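You operate a simulated robot arm through the tools that you are given. There is no shell and no other tool. Be economical: measure what you need, move in short steps, check, and stop when the job is done.

You are at the controls of a simulated two-armed robot. One attempt, no reset.

Task
Crank the twine back to 3 wraps, tie the box and shelve it.
Fine: the box on the winder has four, one crank notch a wrap; TIE lever, clamp to OPEN, then the raised shelf. Set down upright: beige pencil box.
Where things are to end (x, y in the base frame): beige pencil box within 6 cm of [82, 44].

Only the result counts: the job must be done as asked and must still hold three seconds after the hand-in. Knocking over, shifting, dropping, spilling or breaking anything else fails it.

Robot
Two 7-joint arms with two-finger grippers on one trunk, on a base that drives. Base frame: it is fixed to the floor where the robot stands at the start and does not move with it; the origin is under the middle of the robot, x ahead of it, y to its left, z up; the surface under the hand at the start is at about z = 82. Units: cm, degrees, N and s.
The left shoulder is at the start at [7.3, 21.6, 114.3], the right one opposite. With the tool pointing down near the work surface each hand reaches from about 30 to 82 cm from the robot's upright axis, wherever it stands, measured 20 degrees to its own side. Places, roughly: box clamp [40, 0, 90]; raised shelf of the packing bench [90, 0, 100]; tie lever [50, 20, 90]; twine crank [50, -20, 90]. Payload 3.18 kg a hand.
The TCP of each hand is the grasp point between the finger pads, 3 cm short of the fingertips. In the tool frame z runs along the fingers and y along their closing line. The gripper opens to 14.4 cm. The gripper's body begins 10.3 cm behind the TCP.
Orientation is that of the tool frame in the base frame, as [roll, pitch, yaw] about the fixed x, y, z axes, in that order (R = Rz(yaw) Ry(pitch) Rx(roll)). With the fingers straight down and closing along the base's y, the tool's x points along the base's -x, its y along +y and its z along -z.

Tools
- The arms move only by the tool arm_command. It takes "left_series", "right_series" or both (then of equal length, played together; a hand with none holds still); each is a list of rows, each an object (a shift or turn left out is 0, a gripper value left out holds the last) with "jaw": the gripper command, from -1 (shut) to 1 (fully open), values between in proportion; "translation": the shift along the tool's x, y, z in units of 50 mm (1.0 is 50 mm), a list of three; "turn": the turn, a rotation vector about the tool's x, y, z in units of 8 degrees (1.0 is 8 degrees), a list of three. In form: [{"jaw": jaw, "translation": [dx, dy, dz], "turn": [ax, ay, az]}, ...]. A call has 1 to 10 rows; each row shifts and turns the commanded pose from where the row before left it, along the tool's axes as they then stand. A call with a number of a shift or a turn outside -1 to 1 is refused whole. A row lasts 0.2 s, in which the tool goes at most 5 cm and 8.6 degrees; a call with a longer step from one row to the next is refused whole, and so is a gripper value outside its range. Where a pose cannot be reached the arm comes as near as it can. A force on the tool above 40 N (or 10 N above the force at the start of the call, whichever is more), or a blocked arm, ends the call early, and 0.2 s more pass. Each finger halts on what it meets, pressing with about 37 N; the grip force reading is that of the motor and also rises with nothing between the fingers. The clock runs only during rows and for 0.2 s after the last one: add rows that do not move to give the fingers time. The reply holds the time, the measured pose of the TCP, the force on the tool along the base axes, the opening and the grip force, in the units named above and with some noise, with the torque about the TCP (base axes, N m) and any sound that the robot's microphone picked up.
- Cameras (640 x 400 px; columns grow to the right, rows downward): "scene" is now at [16.45, 2.25, 134.38]; the picture's right is [0.25, -0.97, 0.00], its down [-0.46, -0.12, -0.88] and it looks along [0.85, 0.22, -0.48] (base axes); focal length 214 px, centre (320, 200). "left" rides on the left gripper at [7.6, -1.6, -14.3] in its tool frame; the picture's right is [0.21, 0.98, 0.00], its down [-0.84, 0.18, -0.51] and it looks along [-0.50, 0.11, 0.86] (tool axes); focal length 218 px, centre (320, 200). "right" rides on the right gripper at [7.6, 1.6, -14.3] in its tool frame; the picture's right is [-0.21, 0.98, 0.00], its down [-0.84, -0.18, -0.51] and it looks along [-0.50, -0.11, 0.86] (tool axes); focal length 218 px, centre (320, 200).
- grab_frame(camera): a new picture of that camera. The clock stands still meanwhile.
- lift_body(by): slides the trunk up (or, below 0, down) by that many cm; the arms and the scene camera ride with it, the base frame stays. It gives what a move gives, with no picture.
- base_move(legs): drives the robot by 1 to 6 legs, each [ahead, left, turn to the left] in cm, cm and degrees, along the robot's own axes; the way and the turn of a leg run together, so that a leg with both is an arc; at most 150 cm and 180 degrees a leg. The arms and the cameras ride along, it lands a little off, and it stops where it bumps. It gives what a move gives.
- turn_head(pan, tilt): turns the head with the scene camera to pan (to the left, within 80 degrees either way) and tilt (down, from -29 to 69), counted from straight ahead of the robot. It gives what a move gives.
- locate(camera, pixels): there is no depth. For up to 12 entries [column, row, z] of the newest picture of that camera ("zoom" is the newest enlarged one), the place [x, y] in the base frame at which the ray of that pixel passes the height z, good to about 0.3 cm. The clock stands still meanwhile.
- enlarge(camera, box): a new picture of the part [left, top, right, bottom] of that camera's present view, enlarged. The clock stands still meanwhile.
- sign_off(): hands the job in; it is judged then, once.

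Go step by step. Measure first, check grasps and placings, and put right what went wrong. The budget is 80 turns and 78 pictures, counting those below and the enlarged ones. Unless the task says otherwise, let go and move clear before handing in, and close with one line.

The tools are called after ">>>" as name(argument=value, ...) on one line, values as JSON. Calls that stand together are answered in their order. arm_command: Moves the arms, as the interface text tells. Its arguments: {"type":"object","properties":{"left_series":{"type":"array","items":{"type":"object","properties":{"jaw":{"type":"number"},"translation":{"type":"array","items":{"type":"number"}},"turn":{"type":"array","items":{"type":"number"}}}}},"right_series":{"type":"array","items":{"type":"object","properties":{"jaw":{"type":"number"},"translation":{"type":"array","items":{"type":"number"}},"turn":{"type":"array","items":{"type":"number"}}}}}},"required":[]} The other tools are called the same way: lift_body (by) slides the trunk up or down; base_move (legs) drives the base; turn_head (pan, tilt) turns the head that bears the scene camera; grab_frame (camera) takes a picture; locate (camera, pixels) gives the place at which the rays of pixels pass given heights; enlarge (camera, box) takes an enlarged picture of a part of a camera's view; sign_off () hands the job in.

At the start:

```text
t: 0.0
left_tcp_pos: [30.19, 16.0, 129.83]
left_tcp_rot: [-179.9, 0.0, -180.0]
left_ft_force: [-0.1, -0.8, 0.5]
left_wrist_torque: [-0.03, -0.01, -0.04]
left_opening: 14.4
left_finger_force: 0.0
right_tcp_pos: [44.44, -21.82, 99.96]
right_tcp_rot: [-180.0, 0.0, 180.0]
right_ft_force: [0.2, -0.7, 1.3]
right_wrist_torque: [0.0, -0.01, 0.02]
right_opening: 14.38
right_finger_force: 0.0
trunk travel left (down, up): [-22.5, 14.4]
robot x, y, heading: [-0.11, -0.08, -0.1]
head pan, tilt: [14.8, 28.5]
```

scene: 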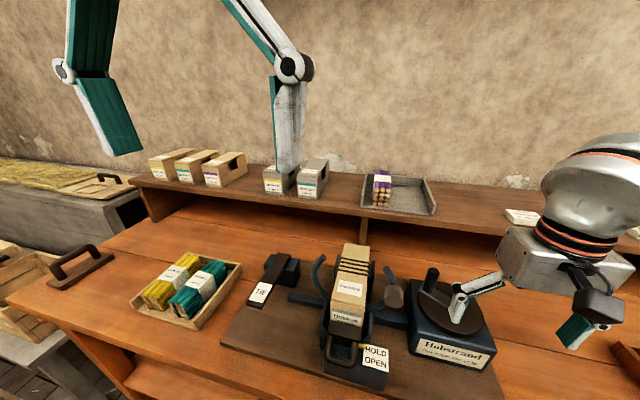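
right: 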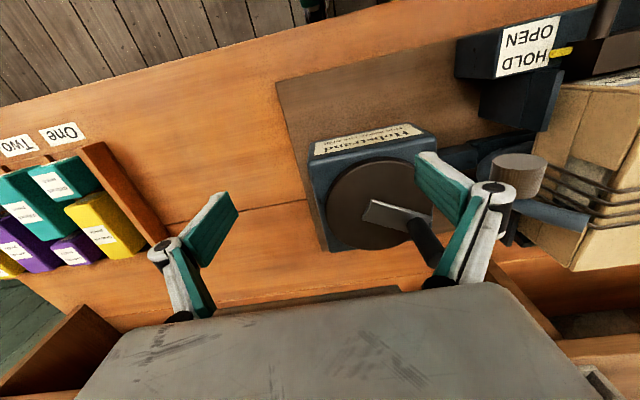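
left: 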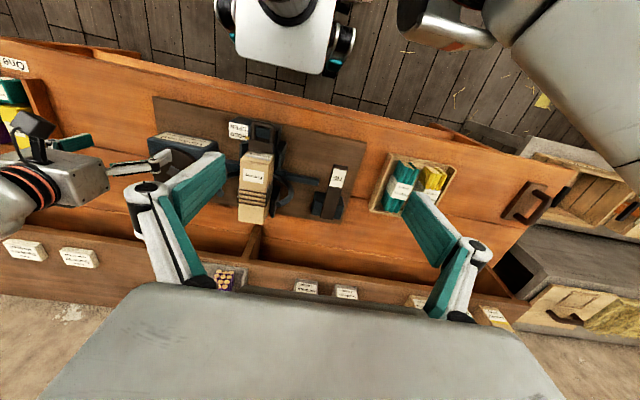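

The scene shows the box in the winder (about px 350,285), the crank disc at (450,310), the TIE lever at (270,280) and the clamp lever HOLD/OPEN at (370,360). I'll look at each more closely before moving.

>>> enlarge(camera="scene", box=[220, 220, 420, 400])

>>> enlarge(camera="scene", box=[380, 240, 520, 380])

>>> enlarge(camera="scene", box=[120, 120, 460, 240])

>>> enlarge(camera="right", box=[300, 0, 640, 280])

```text
2.22 times, centred on (320, 310) of scene
```

zoom: 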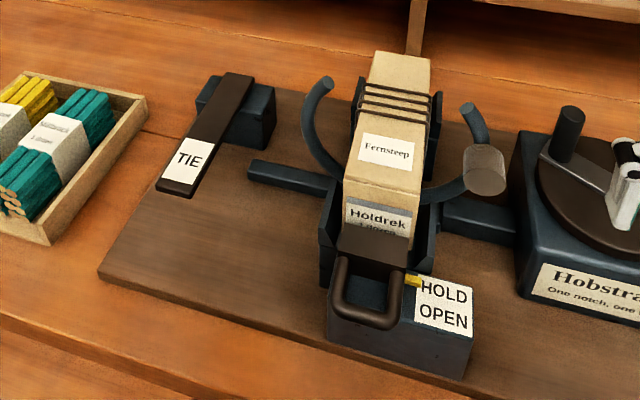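

```text
2.86 times, centred on (450, 310) of scene
```

zoom: 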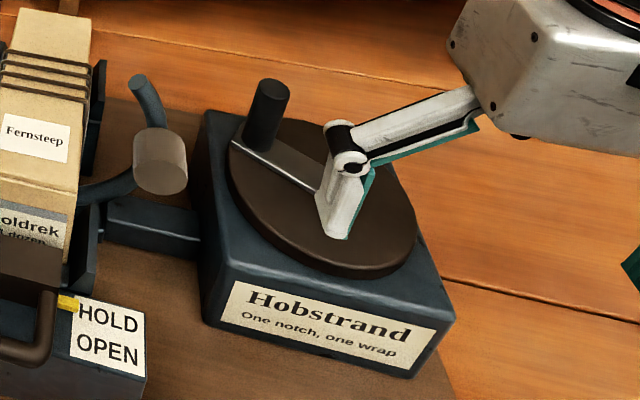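

```text
1.88 times, centred on (290, 180) of scene
```

zoom: 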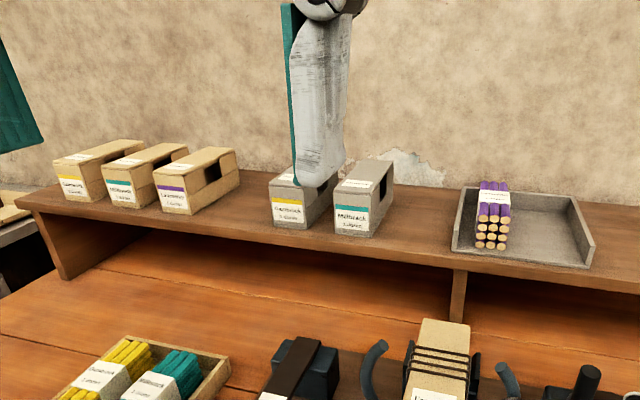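

```text
1.43 times, centred on (470, 140) of right
```

zoom: 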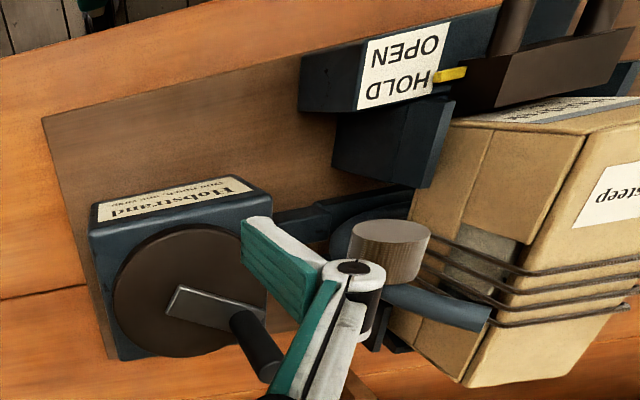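

The handle knob's top is at about scene px (433,271) and right-camera px (433,258). I'll triangulate the main features.

>>> locate(camera="scene", pixels=[[433, 271, 92], [433, 271, 96], [352, 245, 100], [352, 245, 104], [347, 320, 84], [347, 320, 92], [262, 293, 90], [262, 293, 94], [284, 262, 90], [362, 352, 88], [340, 362, 90], [372, 365, 90]])

>>> locate(camera="right", pixels=[[433, 260, 92], [433, 260, 96], [417, 222, 88], [417, 222, 91], [375, 207, 88], [375, 207, 91]])

>>> locate(camera="scene", pixels=[[179, 176, 100], [186, 182, 100], [209, 184, 100], [215, 186, 100], [243, 172, 100], [265, 193, 100], [290, 195, 100], [302, 198, 100], [320, 199, 100], [140, 175, 100], [361, 213, 100], [434, 216, 100]])

>>> grab_frame(camera="left")

```text
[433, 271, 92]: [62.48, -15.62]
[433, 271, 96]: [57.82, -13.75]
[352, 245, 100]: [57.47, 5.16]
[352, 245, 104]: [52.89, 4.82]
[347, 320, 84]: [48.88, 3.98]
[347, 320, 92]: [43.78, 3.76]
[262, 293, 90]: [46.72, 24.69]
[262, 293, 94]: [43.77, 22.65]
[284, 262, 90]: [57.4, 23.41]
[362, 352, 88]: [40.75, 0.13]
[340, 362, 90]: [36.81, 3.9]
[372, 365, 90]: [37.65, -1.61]
```

```text
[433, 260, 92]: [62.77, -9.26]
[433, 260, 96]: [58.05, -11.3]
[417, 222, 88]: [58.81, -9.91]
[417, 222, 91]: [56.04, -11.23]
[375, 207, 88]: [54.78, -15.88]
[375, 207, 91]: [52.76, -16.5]
```

```text
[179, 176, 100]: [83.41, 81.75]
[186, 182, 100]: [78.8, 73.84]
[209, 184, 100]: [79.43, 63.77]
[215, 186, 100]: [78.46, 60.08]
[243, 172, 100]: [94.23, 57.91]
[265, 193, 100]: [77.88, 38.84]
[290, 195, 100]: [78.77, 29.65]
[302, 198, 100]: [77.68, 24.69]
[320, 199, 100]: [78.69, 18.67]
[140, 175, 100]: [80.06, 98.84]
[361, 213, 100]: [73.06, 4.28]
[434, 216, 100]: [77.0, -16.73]
```

```text
70 pictures are left
```

left: 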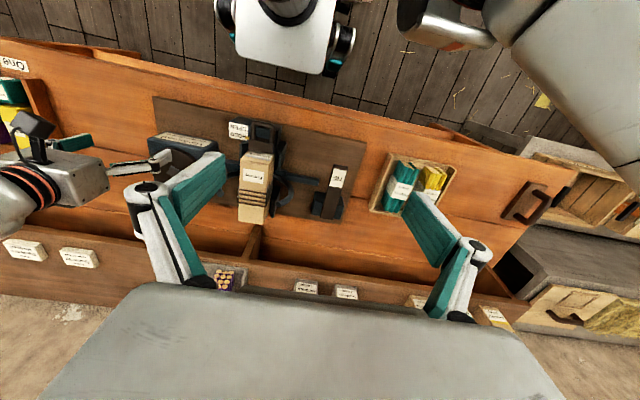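

The handle's top triangulates to about (55, -12.6, 98.5) with the disc pivot near (52, -17). I'll raise the right hand clear for an unobstructed view of the crank, and pan the head.

>>> arm_command(right_series=[{"translation": [0, 0, -1]}, {"translation": [0, 0, -1]}, {"translation": [0.6, -0.6, -1]}, {"translation": [0.6, -0.6, 0]}, {}])

>>> turn_head(pan=-5, tilt=45)

>>> grab_frame(camera="scene")

>>> grab_frame(camera="right")

```text
refused: row 3 steps farther than a row can; nothing moved
```

```text
t: 0.8
left_tcp_pos: [30.4, 16.03, 129.88]
left_tcp_rot: [-179.8, 0.1, -179.9]
left_ft_force: [0.1, 0.2, 0.4]
left_wrist_torque: [0.03, 0.01, 0.04]
left_opening: 14.4
left_finger_force: 0.0
right_tcp_pos: [44.39, -21.87, 99.83]
right_tcp_rot: [179.9, -0.1, -179.9]
right_ft_force: [-0.5, -0.3, 0.7]
right_wrist_torque: [0.02, -0.01, -0.01]
right_opening: 14.39
right_finger_force: 0.0
trunk travel left (down, up): [-22.5, 14.4]
robot x, y, heading: [-0.28, 0.03, -0.0]
head pan, tilt: [-5.0, 45.0]
```

```text
69 pictures are left
```

scene: 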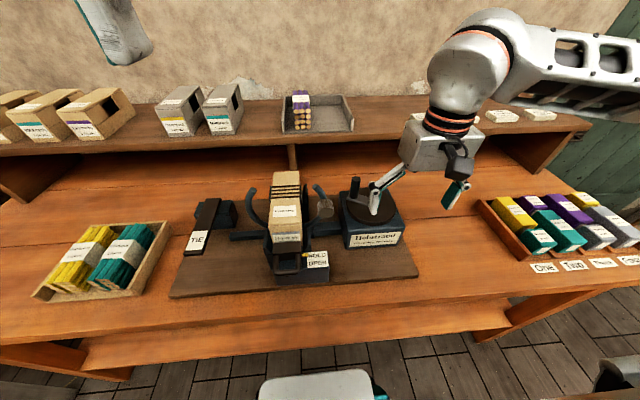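

```text
68 pictures are left
```

right: 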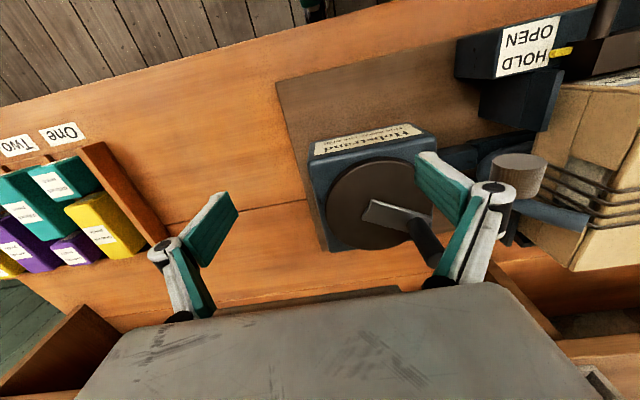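

The head view is good; the arm call was refused for a too-long step, so I'll resend it with smaller rows.

>>> arm_command(right_series=[{"translation": [0, 0, -0.9]}, {"translation": [0, 0, -0.9]}, {"translation": [0, 0, -0.9]}, {"translation": [0.6, -0.6, 0]}, {"translation": [0.6, -0.6, 0]}, {}])

>>> enlarge(camera="scene", box=[180, 150, 430, 300])

>>> grab_frame(camera="right")

```text
t: 2.2
left_tcp_pos: [30.31, 16.07, 129.84]
left_tcp_rot: [-179.8, -0.1, -179.9]
left_ft_force: [0.1, 0.8, -0.2]
left_wrist_torque: [0.03, -0.01, -0.02]
left_opening: 14.4
left_finger_force: 0.1
right_tcp_pos: [38.58, -28.04, 113.47]
right_tcp_rot: [179.9, -0.1, -180.0]
right_ft_force: [0.5, -0.1, -0.2]
right_wrist_torque: [-0.01, 0.03, 0.03]
right_opening: 14.42
right_finger_force: 0.0
trunk travel left (down, up): [-22.5, 14.4]
robot x, y, heading: [0.24, 0.05, 0.0]
head pan, tilt: [-5.0, 45.0]
```

```text
2.56 times, centred on (305, 225) of scene
```

zoom: 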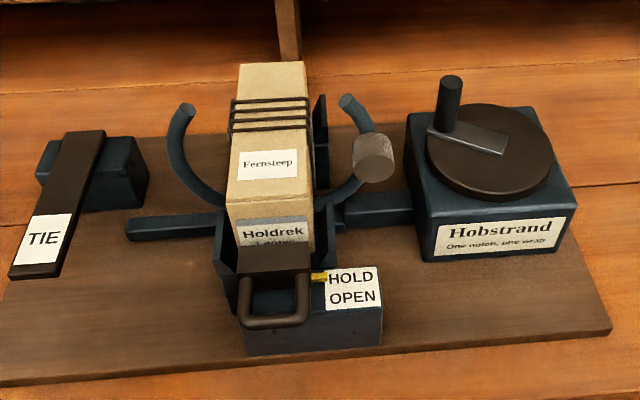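

```text
66 pictures are left
```

right: 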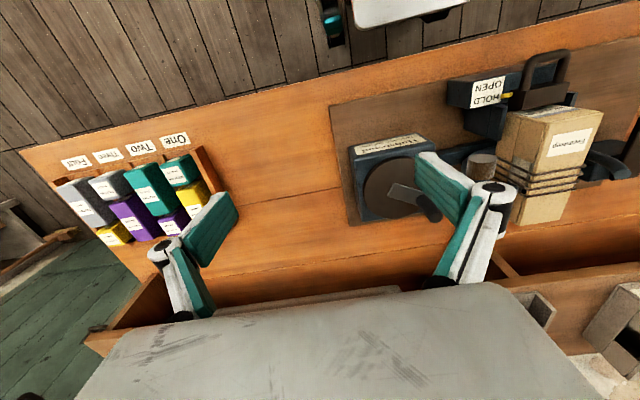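

Now the view is clear: the handle top is at zoom (451,80), base (444,130), disc centre (488,152). I'll locate these and the lever and clamp points.

>>> locate(camera="zoom", pixels=[[451, 80, 98.5], [445, 130, 92], [488, 152, 91.5], [427, 152, 91.5], [549, 152, 91.5], [488, 203, 91.5], [275, 320, 90], [270, 250, 92], [318, 277, 91], [345, 275, 91], [352, 297, 91], [38, 270, 91]])

>>> locate(camera="right", pixels=[[435, 217, 98.5], [410, 190, 92], [394, 187, 91.5], [551, 78, 90], [542, 95, 92], [503, 97, 91], [597, 112, 102], [516, 108, 102], [572, 150, 102], [520, 193, 102], [545, 222, 102], [570, 190, 102]])

>>> enlarge(camera="right", box=[440, 40, 640, 240])

>>> enlarge(camera="left", box=[140, 90, 380, 240])

```text
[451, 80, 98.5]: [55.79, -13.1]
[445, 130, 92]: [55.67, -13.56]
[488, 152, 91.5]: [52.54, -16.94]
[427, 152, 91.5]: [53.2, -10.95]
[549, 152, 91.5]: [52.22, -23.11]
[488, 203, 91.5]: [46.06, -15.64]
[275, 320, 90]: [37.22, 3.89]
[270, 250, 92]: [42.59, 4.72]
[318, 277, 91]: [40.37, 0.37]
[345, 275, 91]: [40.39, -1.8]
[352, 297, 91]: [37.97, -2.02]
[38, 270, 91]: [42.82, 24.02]
```

```text
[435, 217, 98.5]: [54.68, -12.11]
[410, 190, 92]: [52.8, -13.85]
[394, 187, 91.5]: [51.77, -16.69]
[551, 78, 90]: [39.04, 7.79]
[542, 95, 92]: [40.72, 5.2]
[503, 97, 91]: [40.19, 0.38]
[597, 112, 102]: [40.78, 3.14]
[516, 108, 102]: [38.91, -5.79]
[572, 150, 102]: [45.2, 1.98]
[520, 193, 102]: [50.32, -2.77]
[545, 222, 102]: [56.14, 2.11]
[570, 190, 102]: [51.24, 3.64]
```

```text
2.00 times, centred on (540, 140) of right
```

zoom: 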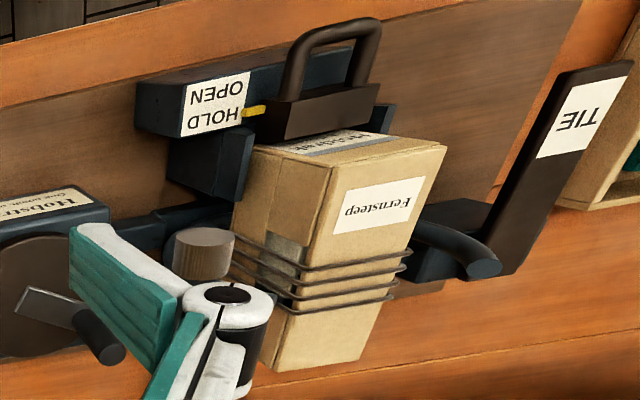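

```text
2.67 times, centred on (260, 165) of left
```

zoom: 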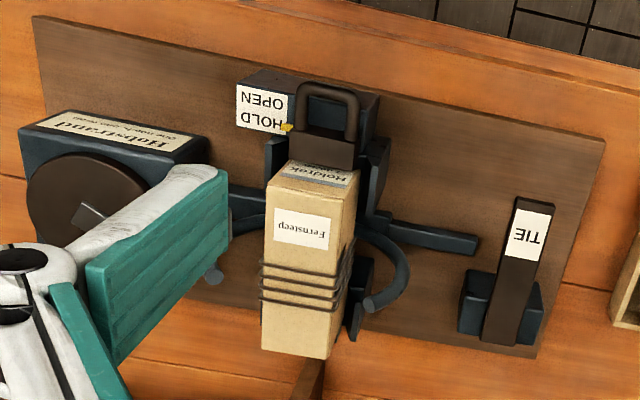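

Pivot is about (52.4,-16.9), handle about (55.5,-13.1), radius ≈ 4.9 cm. I'll check the roller (zoom scene 375,160) for clearance and look over crank markings in close-up.

>>> enlarge(camera="scene", box=[290, 165, 420, 260])

>>> locate(camera="scene", pixels=[[326, 203, 96], [326, 203, 100], [318, 188, 96], [318, 188, 100], [300, 176, 96], [300, 176, 100], [273, 176, 100], [269, 231, 100], [301, 231, 100], [207, 203, 90]])

>>> locate(camera="right", pixels=[[481, 158, 96], [481, 158, 100], [533, 219, 96], [562, 222, 100], [563, 122, 100], [590, 123, 102]])

```text
4.21 times, centred on (355, 212) of scene
```

zoom: 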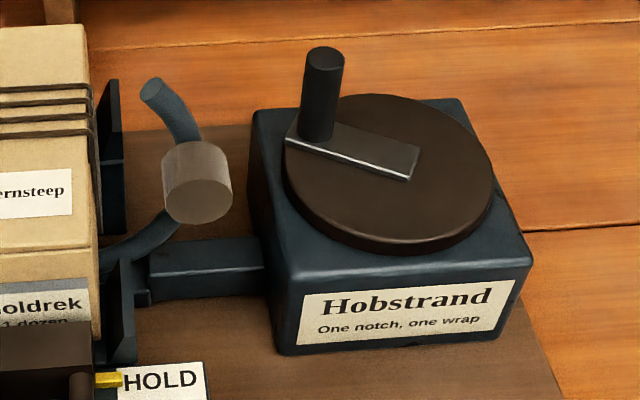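

```text
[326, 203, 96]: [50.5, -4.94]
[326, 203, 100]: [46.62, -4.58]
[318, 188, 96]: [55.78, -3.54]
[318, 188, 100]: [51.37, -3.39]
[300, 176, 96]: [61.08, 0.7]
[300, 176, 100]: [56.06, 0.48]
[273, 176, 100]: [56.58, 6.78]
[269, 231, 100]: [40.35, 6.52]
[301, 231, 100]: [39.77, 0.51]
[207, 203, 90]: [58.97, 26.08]
```

```text
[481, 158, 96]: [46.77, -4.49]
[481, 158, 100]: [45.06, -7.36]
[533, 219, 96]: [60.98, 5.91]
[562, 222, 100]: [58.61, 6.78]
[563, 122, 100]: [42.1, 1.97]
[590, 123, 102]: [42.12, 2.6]
```

The roller sits near (50,-5), clear of the handle. Next I move the right hand above the handle at (55.5,-13.1) with the jaws partly closed, then check from above.

>>> arm_command(right_series=[{"jaw": -0.25, "translation": [-0.676, 0.592, 0]}, {"translation": [-0.676, 0.592, 0]}, {"translation": [-0.676, 0.592, 0]}, {"translation": [-0.676, 0.592, 0]}, {"translation": [-0.676, 0.592, 0]}, {"translation": [0, 0, 0.9]}, {}])

>>> grab_frame(camera="right")

>>> enlarge(camera="scene", box=[240, 140, 420, 260])

```text
t: 3.8
left_tcp_pos: [30.27, 16.06, 129.99]
left_tcp_rot: [-179.8, 0.0, -179.9]
left_ft_force: [0.2, 0.6, -0.6]
left_wrist_torque: [-0.04, -0.01, -0.01]
left_opening: 14.45
left_finger_force: 0.0
right_tcp_pos: [55.17, -12.93, 109.02]
right_tcp_rot: [-180.0, 0.1, -179.9]
right_ft_force: [0.3, -0.4, 0.5]
right_wrist_torque: [-0.02, 0.0, 0.02]
right_opening: 5.4
right_finger_force: 0.0
trunk travel left (down, up): [-22.5, 14.4]
robot x, y, heading: [-0.23, -0.3, -0.2]
head pan, tilt: [-5.0, 45.0]
```

```text
62 pictures are left
```

right: 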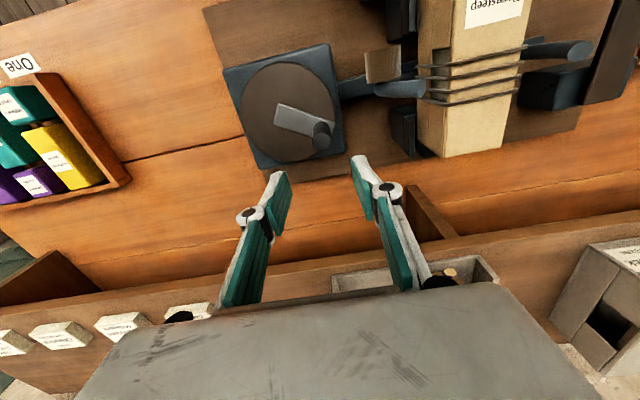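

```text
3.33 times, centred on (330, 200) of scene
```

zoom: 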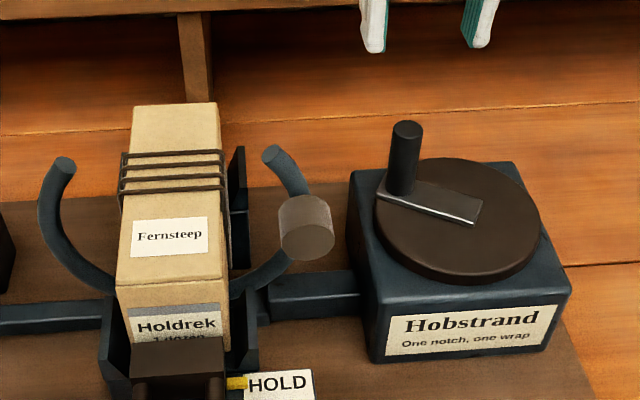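

The right camera shows the handle at px (321,130)–(323,143). I'll get its position from here and the disc centre.

>>> enlarge(camera="right", box=[220, 30, 380, 180])

>>> locate(camera="right", pixels=[[322, 142, 98.5], [321, 130, 98.5], [317, 126, 92], [290, 110, 91.5], [240, 111, 91.5], [340, 111, 91.5]])

```text
2.67 times, centred on (300, 105) of right
```

zoom: 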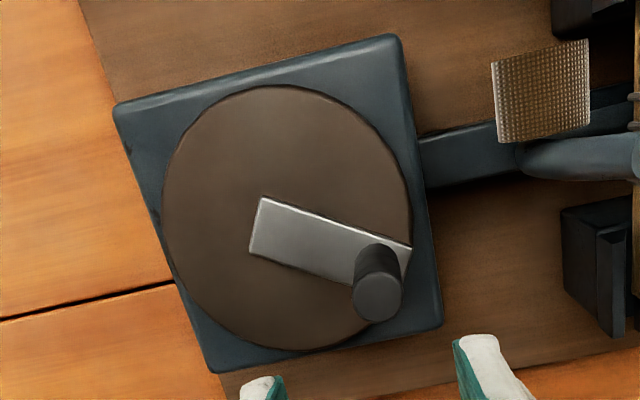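

```text
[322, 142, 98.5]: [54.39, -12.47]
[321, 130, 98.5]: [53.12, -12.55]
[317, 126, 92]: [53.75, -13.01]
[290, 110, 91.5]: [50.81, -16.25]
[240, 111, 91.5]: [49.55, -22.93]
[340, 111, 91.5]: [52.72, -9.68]
```

Handle about (54.5,-12.7) from this view. I'll shift slightly and descend so the fingers straddle it, watching force.

>>> arm_command(right_series=[{"translation": [0.1, 0.05, 0.5]}, {"translation": [0, 0, 0.6]}, {"translation": [0, 0, 0.6]}, {"translation": [0, 0, 0.5]}, {"translation": [0, 0, 0.4]}, {}])

>>> grab_frame(camera="right")

>>> enlarge(camera="scene", box=[240, 140, 420, 260])

```text
t: 5.2
left_tcp_pos: [30.12, 16.16, 129.94]
left_tcp_rot: [-179.9, 0.1, -180.0]
left_ft_force: [0.9, -1.0, -0.2]
left_wrist_torque: [0.03, -0.03, 0.0]
left_opening: 14.39
left_finger_force: 0.1
right_tcp_pos: [54.64, -12.9, 96.31]
right_tcp_rot: [179.9, 0.3, 180.0]
right_ft_force: [1.2, -3.0, 20.5]
right_wrist_torque: [-0.79, 0.22, 0.11]
right_opening: 5.82
right_finger_force: 2.8
trunk travel left (down, up): [-22.5, 14.4]
robot x, y, heading: [0.11, 0.0, 0.1]
head pan, tilt: [-5.0, 45.0]
```

```text
59 pictures are left
```

right: 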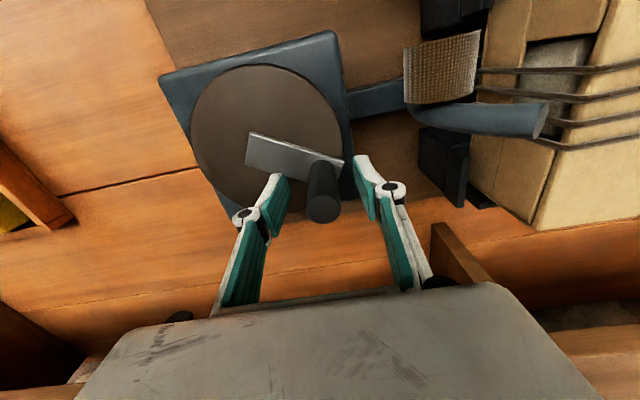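

```text
3.33 times, centred on (330, 200) of scene
```

zoom: 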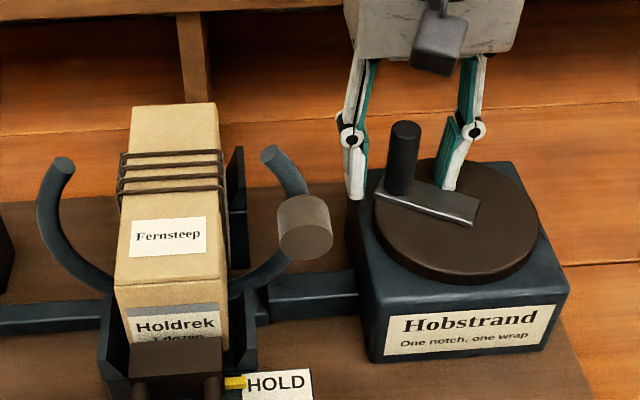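

There is 20 N upward: a fingertip touches the disc. I'll raise 0.8 cm, shift 0.7 cm towards the robot to centre on the handle, and close.

>>> arm_command(right_series=[{"translation": [0, 0, -0.2]}, {"translation": [0.14, 0, 0]}, {"jaw": -1}, {}, {}])

>>> grab_frame(camera="right")

>>> enlarge(camera="scene", box=[240, 140, 420, 260])

```text
t: 6.4
left_tcp_pos: [30.43, 16.25, 129.84]
left_tcp_rot: [-179.8, -0.1, -179.9]
left_ft_force: [0.7, 0.6, 0.3]
left_wrist_torque: [0.0, 0.0, 0.0]
left_opening: 14.42
left_finger_force: 0.0
right_tcp_pos: [54.09, -12.71, 96.91]
right_tcp_rot: [-180.0, 0.1, -179.8]
right_ft_force: [2.4, 15.4, -6.8]
right_wrist_torque: [0.47, -0.63, -0.25]
right_opening: 2.16
right_finger_force: 45.1
trunk travel left (down, up): [-22.5, 14.4]
robot x, y, heading: [-0.22, 0.21, -0.0]
head pan, tilt: [-5.0, 45.0]
```

```text
57 pictures are left
```

right: 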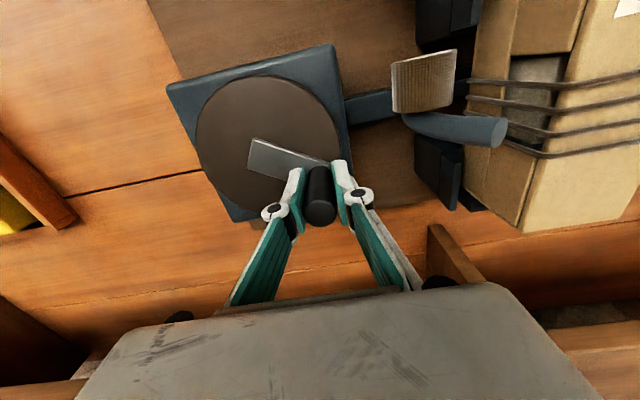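

```text
3.33 times, centred on (330, 200) of scene
```

zoom: 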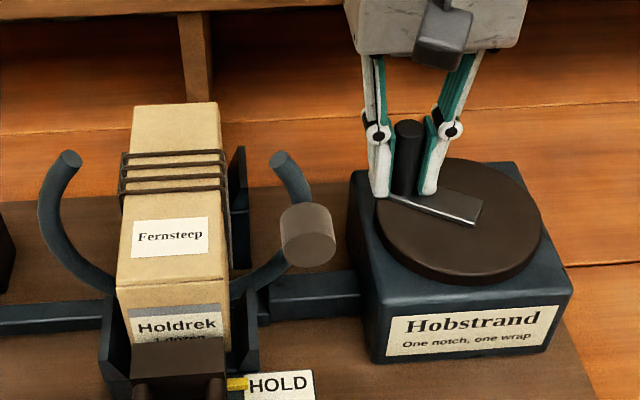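

Grip is firm on the handle (opening 2.16). I'll turn counter-clockwise about 24° as a first trial, rotating the hand along the arc, and watch the wraps and clicks.

>>> arm_command(right_series=[{"translation": [0.112, 0.078, 0], "turn": [0, 0, -1]}, {"translation": [0.112, 0.078, 0], "turn": [0, 0, -1]}, {"translation": [0.112, 0.078, 0], "turn": [0, 0, -1]}, {}])

>>> enlarge(camera="scene", box=[240, 140, 420, 260])

```text
t: 7.4
left_tcp_pos: [30.36, 16.02, 129.78]
left_tcp_rot: [-179.9, 0.0, -179.9]
left_ft_force: [0.6, -0.3, 0.5]
left_wrist_torque: [0.02, 0.02, 0.03]
left_opening: 14.36
left_finger_force: 0.1
right_tcp_pos: [52.27, -11.97, 96.98]
right_tcp_rot: [180.0, -0.1, -156.0]
right_ft_force: [-0.1, 0.1, -9.2]
right_wrist_torque: [-0.23, 0.0, 0.03]
right_opening: 2.16
right_finger_force: 45.1
trunk travel left (down, up): [-22.5, 14.4]
robot x, y, heading: [0.4, 0.02, 0.0]
head pan, tilt: [-5.0, 45.0]
```

```text
3.33 times, centred on (330, 200) of scene
```

zoom: 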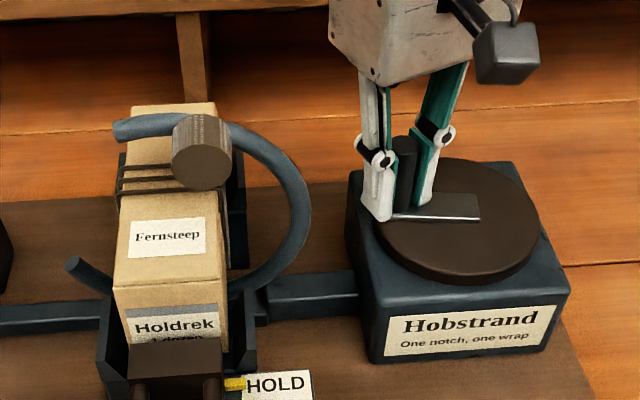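

The ring turned with the crank (roller moved from right side to the top at zoom (200,155)). I'll continue another 24° and look.

>>> arm_command(right_series=[{"translation": [0.112, 0.078, 0], "turn": [0, 0, -1]}, {"translation": [0.112, 0.078, 0], "turn": [0, 0, -1]}, {"translation": [0.112, 0.078, 0], "turn": [0, 0, -1]}, {}])

>>> enlarge(camera="scene", box=[240, 140, 420, 260])

```text
t: 8.4
left_tcp_pos: [30.39, 15.81, 129.83]
left_tcp_rot: [-179.8, 0.0, -179.9]
left_ft_force: [0.4, 0.3, 0.5]
left_wrist_torque: [0.01, 0.02, -0.02]
left_opening: 14.39
left_finger_force: 0.1
right_tcp_pos: [51.37, -12.04, 97.02]
right_tcp_rot: [179.9, -0.1, -144.1]
right_ft_force: [0.8, -14.8, -7.5]
right_wrist_torque: [-0.85, 0.63, -0.04]
right_opening: 2.17
right_finger_force: 45.1
right hand out of reach, approached as far as the arm can: row 2, 3
trunk travel left (down, up): [-22.5, 14.4]
robot x, y, heading: [0.17, -0.34, 0.4]
head pan, tilt: [-5.0, 45.0]
```

```text
3.33 times, centred on (330, 200) of scene
```

zoom: 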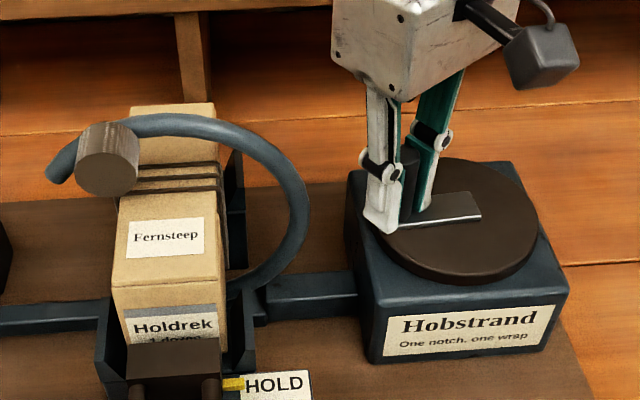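

Three strands are now visible and the ring has gone about 1/3 of a turn, but the wrist reached its limit at yaw -144. I'll let go, rotate the hand back 72°, then look before regrasping.

>>> arm_command(right_series=[{"jaw": -0.35}, {"turn": [0, 0, 0.5]}, {"turn": [0, 0, 1]}, {"turn": [0, 0, 1]}, {"turn": [0, 0, 1]}, {"turn": [0, 0, 1]}, {"turn": [0, 0, 1]}, {"turn": [0, 0, 1]}, {"turn": [0, 0, 1]}, {}])

>>> grab_frame(camera="right")

>>> enlarge(camera="scene", box=[240, 140, 420, 260])

```text
t: 10.6
left_tcp_pos: [30.23, 16.05, 129.88]
left_tcp_rot: [-179.8, 0.0, 180.0]
left_ft_force: [-0.9, 0.1, -0.2]
left_wrist_torque: [0.0, -0.01, 0.0]
left_opening: 14.4
left_finger_force: 0.0
right_tcp_pos: [51.16, -11.68, 96.98]
right_tcp_rot: [-179.9, 0.0, 155.9]
right_ft_force: [0.3, -0.9, -0.7]
right_wrist_torque: [0.02, -0.03, 0.02]
right_opening: 4.69
right_finger_force: 0.1
trunk travel left (down, up): [-22.5, 14.4]
robot x, y, heading: [-0.21, 0.08, -0.0]
head pan, tilt: [-5.0, 45.0]
```

```text
53 pictures are left
```

right: 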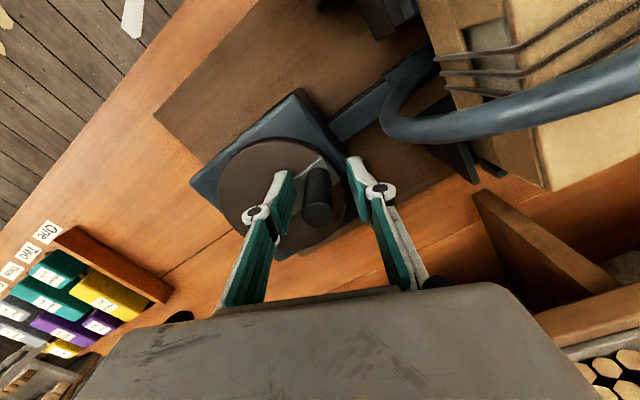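

```text
3.33 times, centred on (330, 200) of scene
```

zoom: 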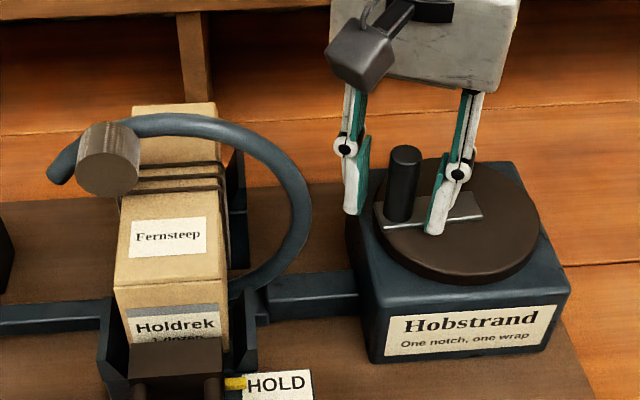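

The crank held its place and the handle is between the fingers at yaw 156. I'll close on it and continue along the arc 40° more.

>>> arm_command(right_series=[{"jaw": -1}, {}, {"translation": [0.123, -0.06, 0], "turn": [0, 0, -1]}, {"translation": [0.123, -0.06, 0], "turn": [0, 0, -1]}, {"translation": [0.123, -0.06, 0], "turn": [0, 0, -1]}, {"translation": [0.123, -0.06, 0], "turn": [0, 0, -1]}, {"translation": [0.123, -0.06, 0], "turn": [0, 0, -1]}, {}])

>>> enlarge(camera="scene", box=[240, 140, 420, 260])

```text
t: 12.6
left_tcp_pos: [30.45, 16.03, 129.86]
left_tcp_rot: [-179.8, -0.1, -179.9]
left_ft_force: [0.0, 1.0, 0.8]
left_wrist_torque: [-0.05, 0.02, -0.02]
left_opening: 14.39
left_finger_force: 0.1
right_tcp_pos: [48.48, -13.09, 96.96]
right_tcp_rot: [-179.7, 0.2, -164.3]
right_ft_force: [6.2, -12.4, -3.9]
right_wrist_torque: [-0.52, -0.46, -0.19]
right_opening: 2.16
right_finger_force: 45.1
trunk travel left (down, up): [-22.5, 14.4]
robot x, y, heading: [-0.03, -0.19, -0.0]
head pan, tilt: [-5.0, 45.0]
stopped in row 8 (right hand): the force on the tool passed its limit at 40 N (the readings are from after the stop); the commanded pose is now the measured one
```

```text
3.33 times, centred on (330, 200) of scene
```

zoom: 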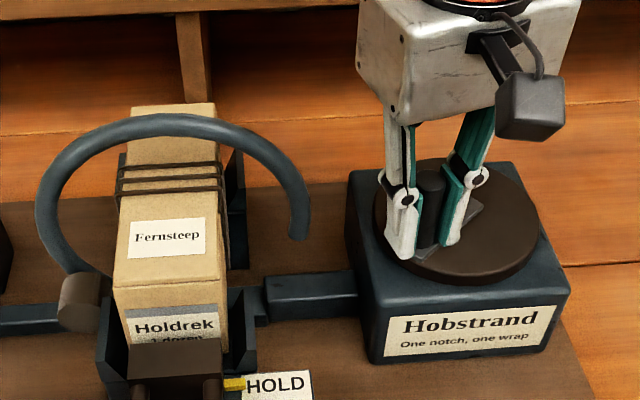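

The stop was from my radius being slightly too large; refitting gives pivot (51.5,-16.3), r ≈ 4.4, handle now at about 133°. The ring has gone about 215° of its turn. I'll regrasp with the wrist turned back and continue about 40°.

>>> arm_command(right_series=[{"jaw": -0.35}, {}, {"turn": [0, 0, 1]}, {"turn": [0, 0, 1]}, {"turn": [0, 0, 1]}, {"turn": [0, 0, 1]}, {"turn": [0, 0, 1]}, {"turn": [0, 0, 0.75]}, {"jaw": -1}, {}])

>>> arm_command(right_series=[{"translation": [0.028, -0.12, 0], "turn": [0, 0, -1]}, {"translation": [0.028, -0.12, 0], "turn": [0, 0, -1]}, {"translation": [0.028, -0.12, 0], "turn": [0, 0, -1]}, {"translation": [0.028, -0.12, 0], "turn": [0, 0, -1]}, {}])

>>> enlarge(camera="scene", box=[240, 140, 420, 260])

```text
t: 14.8
left_tcp_pos: [30.32, 16.11, 129.89]
left_tcp_rot: [-179.7, 0.1, -179.9]
left_ft_force: [0.0, 0.1, 0.3]
left_wrist_torque: [0.0, 0.0, 0.01]
left_opening: 14.37
left_finger_force: 0.0
right_tcp_pos: [48.33, -12.93, 97.08]
right_tcp_rot: [179.9, 0.3, 150.0]
right_ft_force: [0.9, 0.5, 1.1]
right_wrist_torque: [0.07, 0.01, 0.0]
right_opening: 2.15
right_finger_force: 44.8
trunk travel left (down, up): [-22.5, 14.4]
robot x, y, heading: [-0.16, 0.21, 0.0]
head pan, tilt: [-5.0, 45.0]
```

```text
t: 16.0
left_tcp_pos: [30.19, 16.05, 129.78]
left_tcp_rot: [-179.9, 0.0, -180.0]
left_ft_force: [0.3, 0.2, -0.5]
left_wrist_torque: [-0.03, -0.02, 0.01]
left_opening: 14.41
left_finger_force: 0.0
right_tcp_pos: [46.83, -14.98, 97.12]
right_tcp_rot: [-179.9, 0.3, -178.0]
right_ft_force: [-4.2, -4.9, 9.3]
right_wrist_torque: [-0.17, 0.74, -0.27]
right_opening: 2.15
right_finger_force: 44.7
trunk travel left (down, up): [-22.5, 14.4]
robot x, y, heading: [-0.13, -0.09, -0.1]
head pan, tilt: [-5.0, 45.0]
```

```text
3.33 times, centred on (330, 200) of scene
```

zoom: 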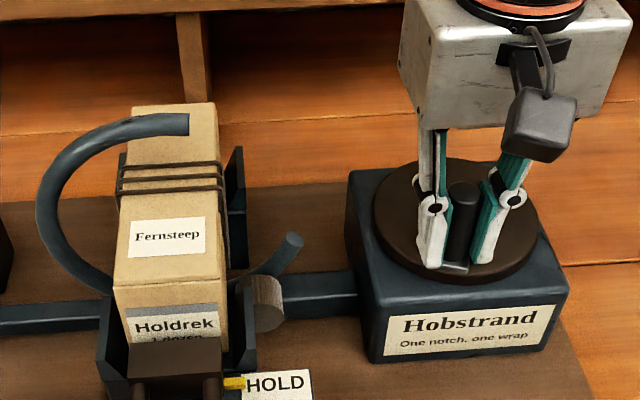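

Three strands, and the ring is now ~40° short of its load position (end at zoom (185,123), should be (62,165)). One more ~10–12° of crank should complete the notch.

>>> arm_command(right_series=[{"translation": [0.02, -0.09, 0], "turn": [0, 0, -0.7]}, {"translation": [0.015, -0.07, 0], "turn": [0, 0, -0.6]}, {}, {}])

>>> enlarge(camera="scene", box=[240, 140, 420, 260])

```text
t: 17.0
left_tcp_pos: [30.13, 16.0, 129.94]
left_tcp_rot: [-179.7, 0.0, -179.9]
left_ft_force: [-0.2, 0.2, -0.1]
left_wrist_torque: [-0.01, -0.03, 0.0]
left_opening: 14.36
left_finger_force: 0.1
right_tcp_pos: [46.7, -15.73, 97.0]
right_tcp_rot: [-180.0, 0.3, -167.6]
right_ft_force: [-10.0, 3.9, -4.1]
right_wrist_torque: [0.44, -0.91, 0.14]
right_opening: 2.16
right_finger_force: 44.7
trunk travel left (down, up): [-22.5, 14.4]
robot x, y, heading: [0.11, -0.25, 0.2]
head pan, tilt: [-5.0, 45.0]
```

```text
3.33 times, centred on (330, 200) of scene
```

zoom: 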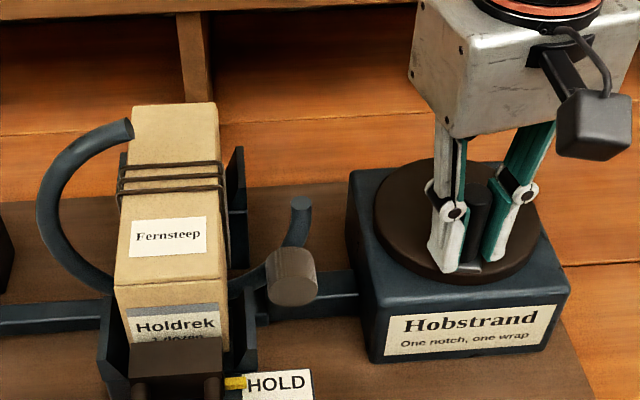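

The ring end is at zoom (122,128), still ~25° short. One more 8° step.

>>> arm_command(right_series=[{"translation": [0.03, -0.12, 0], "turn": [0, 0, -1]}, {}, {}])

>>> enlarge(camera="scene", box=[240, 140, 420, 260])

```text
t: 17.8
left_tcp_pos: [30.16, 16.01, 129.88]
left_tcp_rot: [-179.8, 0.0, -179.9]
left_ft_force: [-0.3, -0.3, 0.0]
left_wrist_torque: [0.02, -0.03, -0.02]
left_opening: 14.41
left_finger_force: 0.0
right_tcp_pos: [46.78, -16.41, 97.03]
right_tcp_rot: [-179.8, 0.1, -159.5]
right_ft_force: [-16.6, 4.0, -6.7]
right_wrist_torque: [0.22, 0.32, 0.21]
right_opening: 2.17
right_finger_force: 45.2
trunk travel left (down, up): [-22.5, 14.4]
robot x, y, heading: [0.03, 0.21, 0.1]
head pan, tilt: [-5.0, 45.0]
```

```text
3.33 times, centred on (330, 200) of scene
```

zoom: 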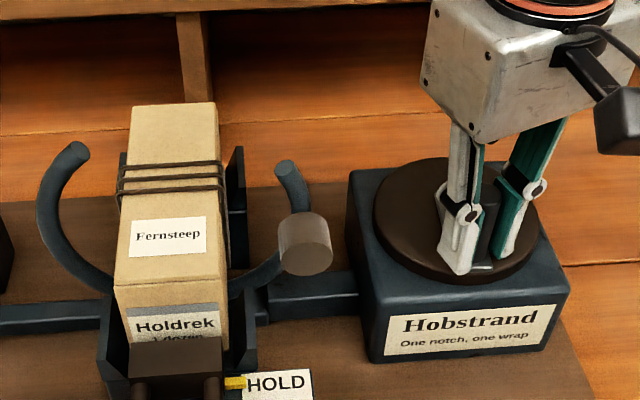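

Almost aligned: ring end (75,150) versus (62,165) at the start. A final ~3° step, then release and see if it holds.

>>> arm_command(right_series=[{"translation": [0.02, -0.04, 0], "turn": [0, 0, -0.35]}, {}, {"jaw": -0.35}, {}, {}])

>>> enlarge(camera="scene", box=[240, 140, 420, 260])

```text
t: 19.0
left_tcp_pos: [30.37, 16.06, 129.84]
left_tcp_rot: [-179.8, -0.1, -179.9]
left_ft_force: [0.7, 0.3, 0.2]
left_wrist_torque: [0.01, 0.01, 0.0]
left_opening: 14.39
left_finger_force: 0.1
right_tcp_pos: [46.94, -16.6, 97.23]
right_tcp_rot: [-179.8, 0.3, -156.9]
right_ft_force: [-0.2, 0.1, -0.7]
right_wrist_torque: [-0.02, 0.0, 0.0]
right_opening: 4.68
right_finger_force: 0.0
trunk travel left (down, up): [-22.5, 14.4]
robot x, y, heading: [0.21, -0.0, 0.2]
head pan, tilt: [-5.0, 45.0]
```

```text
3.33 times, centred on (330, 200) of scene
```

zoom: 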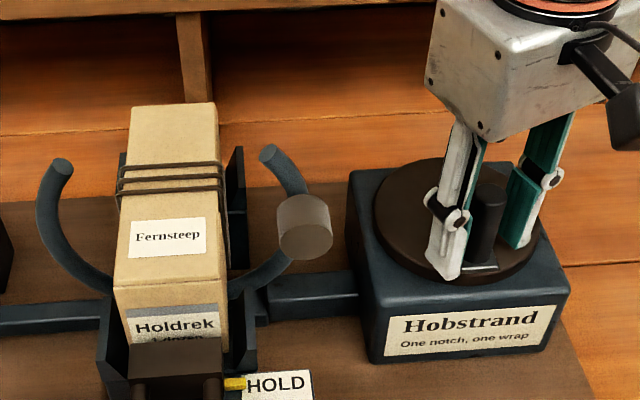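

The ring is back exactly where it began with three strands. I'll lift the right hand away and view the TIE lever and clamp.

>>> arm_command(right_series=[{"translation": [0, 0, -0.8]}, {"translation": [0, 0, -0.9]}, {"translation": [0, 0, -0.9]}, {"translation": [0, -0.8, -0.4]}, {"translation": [0, -0.8, 0]}, {"translation": [0.5, -0.6, 0]}, {"translation": [0.5, -0.6, 0]}, {}], left_series=[{"jaw": -1}, {"translation": [-0.5, 0, 0]}, {"translation": [0, 0, 0.5]}, {}, {}, {}, {}, {}])

>>> enlarge(camera="scene", box=[160, 150, 420, 310])

>>> grab_frame(camera="left")

```text
t: 20.8
left_tcp_pos: [32.86, 16.09, 127.39]
left_tcp_rot: [-180.0, 0.0, -179.8]
left_ft_force: [0.1, -0.1, 0.7]
left_wrist_torque: [-0.01, 0.0, 0.03]
left_opening: 0.0
left_finger_force: 31.2
right_tcp_pos: [47.61, -18.43, 111.12]
right_tcp_rot: [-180.0, 0.5, -157.4]
right_ft_force: [-0.3, -0.4, -0.1]
right_wrist_torque: [0.02, -0.01, 0.0]
right_opening: 4.68
right_finger_force: 0.1
right hand out of reach, approached as far as the arm can: row 4, 5, 6, 7
trunk travel left (down, up): [-22.5, 14.4]
robot x, y, heading: [-0.19, 0.04, -0.1]
head pan, tilt: [-5.0, 45.0]
```

```text
2.46 times, centred on (290, 230) of scene
```

zoom: 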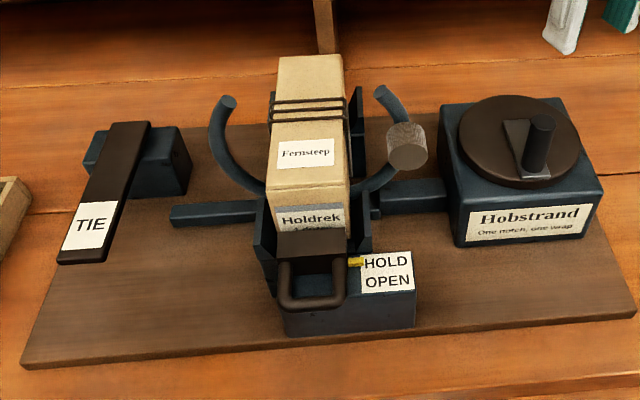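

```text
45 pictures are left
```

left: 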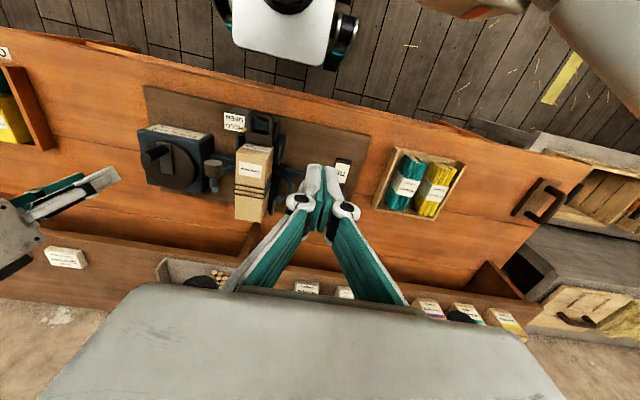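

Crank clear, three wraps confirmed. I'll triangulate the TIE label (zoom 86,225; left px 343,172).

>>> locate(camera="zoom", pixels=[[86, 225, 88], [86, 225, 92], [86, 225, 95], [80, 258, 90], [80, 258, 93], [130, 125, 92]])

>>> locate(camera="left", pixels=[[343, 172, 88], [343, 172, 92], [343, 172, 95]])

>>> enlarge(camera="left", box=[300, 130, 400, 230])

```text
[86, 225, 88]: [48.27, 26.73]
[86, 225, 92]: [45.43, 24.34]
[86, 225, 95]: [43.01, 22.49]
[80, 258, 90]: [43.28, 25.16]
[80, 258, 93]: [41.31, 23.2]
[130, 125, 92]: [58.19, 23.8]
```

```text
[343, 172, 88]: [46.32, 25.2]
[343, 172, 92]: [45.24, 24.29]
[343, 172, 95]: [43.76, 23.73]
```

```text
4.00 times, centred on (350, 180) of left
```

zoom: 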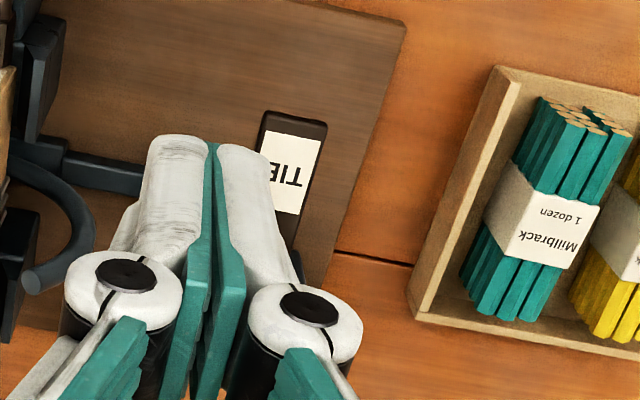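

The lever pad is at about (45,24.3,92). I'll bring the closed left fingers above its end at (44.2,24.2).

>>> arm_command(left_series=[{"translation": [-0.377, 0.27, 0.7]}, {"translation": [-0.377, 0.27, 0.7]}, {"translation": [-0.377, 0.27, 0.7]}, {"translation": [-0.377, 0.27, 0.7]}, {"translation": [-0.377, 0.27, 0.7]}, {"translation": [-0.377, 0.27, 0.7]}, {}])

>>> arm_command(left_series=[{"translation": [0, 0, 0.7]}, {"translation": [0, 0, 0.7]}, {"translation": [0, 0, 0.4]}, {}])

>>> enlarge(camera="scene", box=[140, 130, 380, 280])

>>> grab_frame(camera="left")

```text
t: 22.4
left_tcp_pos: [44.08, 24.13, 106.48]
left_tcp_rot: [-179.8, 0.0, -180.0]
left_ft_force: [-0.3, -0.1, -0.3]
left_wrist_torque: [-0.01, -0.01, -0.02]
left_opening: 0.0
left_finger_force: 30.7
right_tcp_pos: [47.61, -18.5, 111.03]
right_tcp_rot: [-180.0, 0.5, -157.4]
right_ft_force: [-0.5, -0.6, -0.4]
right_wrist_torque: [0.03, 0.0, -0.01]
right_opening: 4.7
right_finger_force: 0.1
trunk travel left (down, up): [-22.5, 14.4]
robot x, y, heading: [0.1, 0.2, -0.2]
head pan, tilt: [-5.0, 45.0]
```

```text
t: 23.4
left_tcp_pos: [44.08, 24.11, 97.25]
left_tcp_rot: [-179.9, -0.1, -179.9]
left_ft_force: [-0.2, -0.2, -0.4]
left_wrist_torque: [-0.04, 0.02, 0.0]
left_opening: 0.0
left_finger_force: 30.8
right_tcp_pos: [47.63, -18.42, 111.13]
right_tcp_rot: [-179.9, 0.5, -157.4]
right_ft_force: [-0.6, -0.1, -0.7]
right_wrist_torque: [-0.03, -0.03, 0.0]
right_opening: 4.67
right_finger_force: 0.1
trunk travel left (down, up): [-22.5, 14.4]
robot x, y, heading: [-0.33, 0.22, 0.2]
head pan, tilt: [-5.0, 45.0]
```

```text
2.67 times, centred on (260, 205) of scene
```

zoom: 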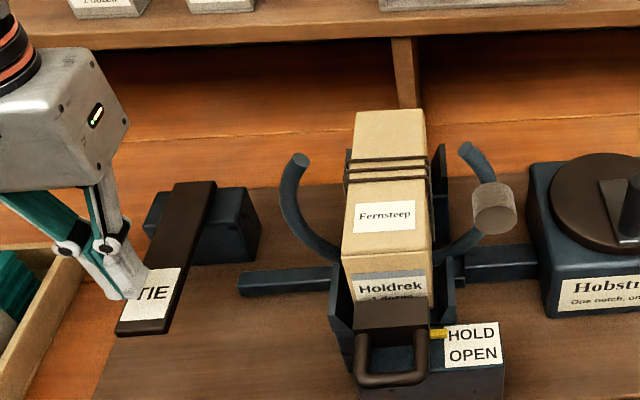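

```text
42 pictures are left
```

left: 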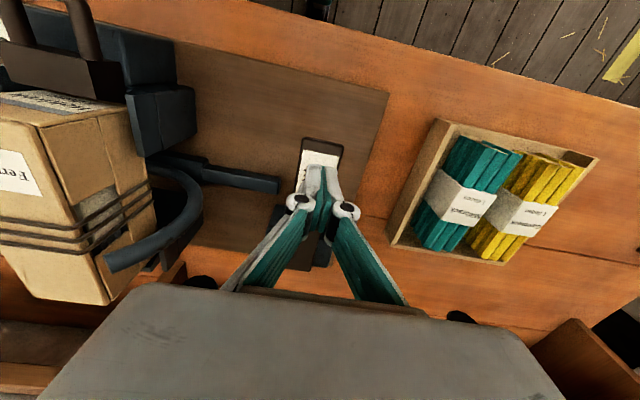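

The fingertip is above the TIE label. I'll press down in steps.

>>> arm_command(left_series=[{"translation": [0, 0, 0.3]}, {"translation": [0, 0, 0.25]}, {"translation": [0, 0, 0.25]}, {"translation": [0, 0, 0.25]}, {"translation": [0, 0, 0.25]}, {}])

>>> enlarge(camera="scene", box=[140, 130, 380, 280])

```text
t: 24.8
left_tcp_pos: [44.04, 24.1, 90.68]
left_tcp_rot: [-179.9, 0.1, -179.9]
left_ft_force: [0.6, -1.4, 5.7]
left_wrist_torque: [-0.06, -0.07, -0.01]
left_opening: 0.6
left_finger_force: 30.6
right_tcp_pos: [47.73, -18.32, 111.14]
right_tcp_rot: [180.0, 0.6, -157.3]
right_ft_force: [0.0, 0.4, 0.7]
right_wrist_torque: [-0.01, 0.0, -0.03]
right_opening: 4.69
right_finger_force: 0.0
trunk travel left (down, up): [-22.5, 14.4]
robot x, y, heading: [-0.34, 0.21, -0.0]
head pan, tilt: [-5.0, 45.0]
```

```text
2.67 times, centred on (260, 205) of scene
```

zoom: 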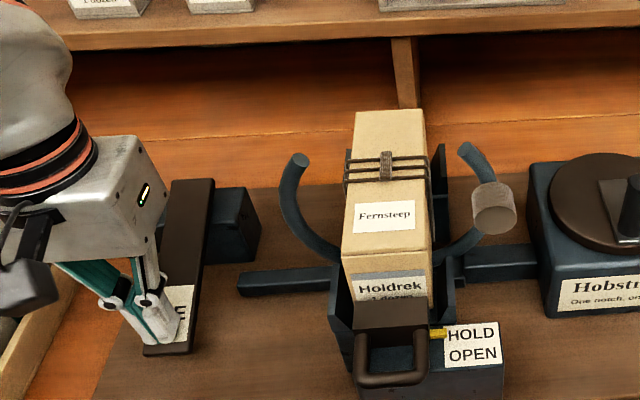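

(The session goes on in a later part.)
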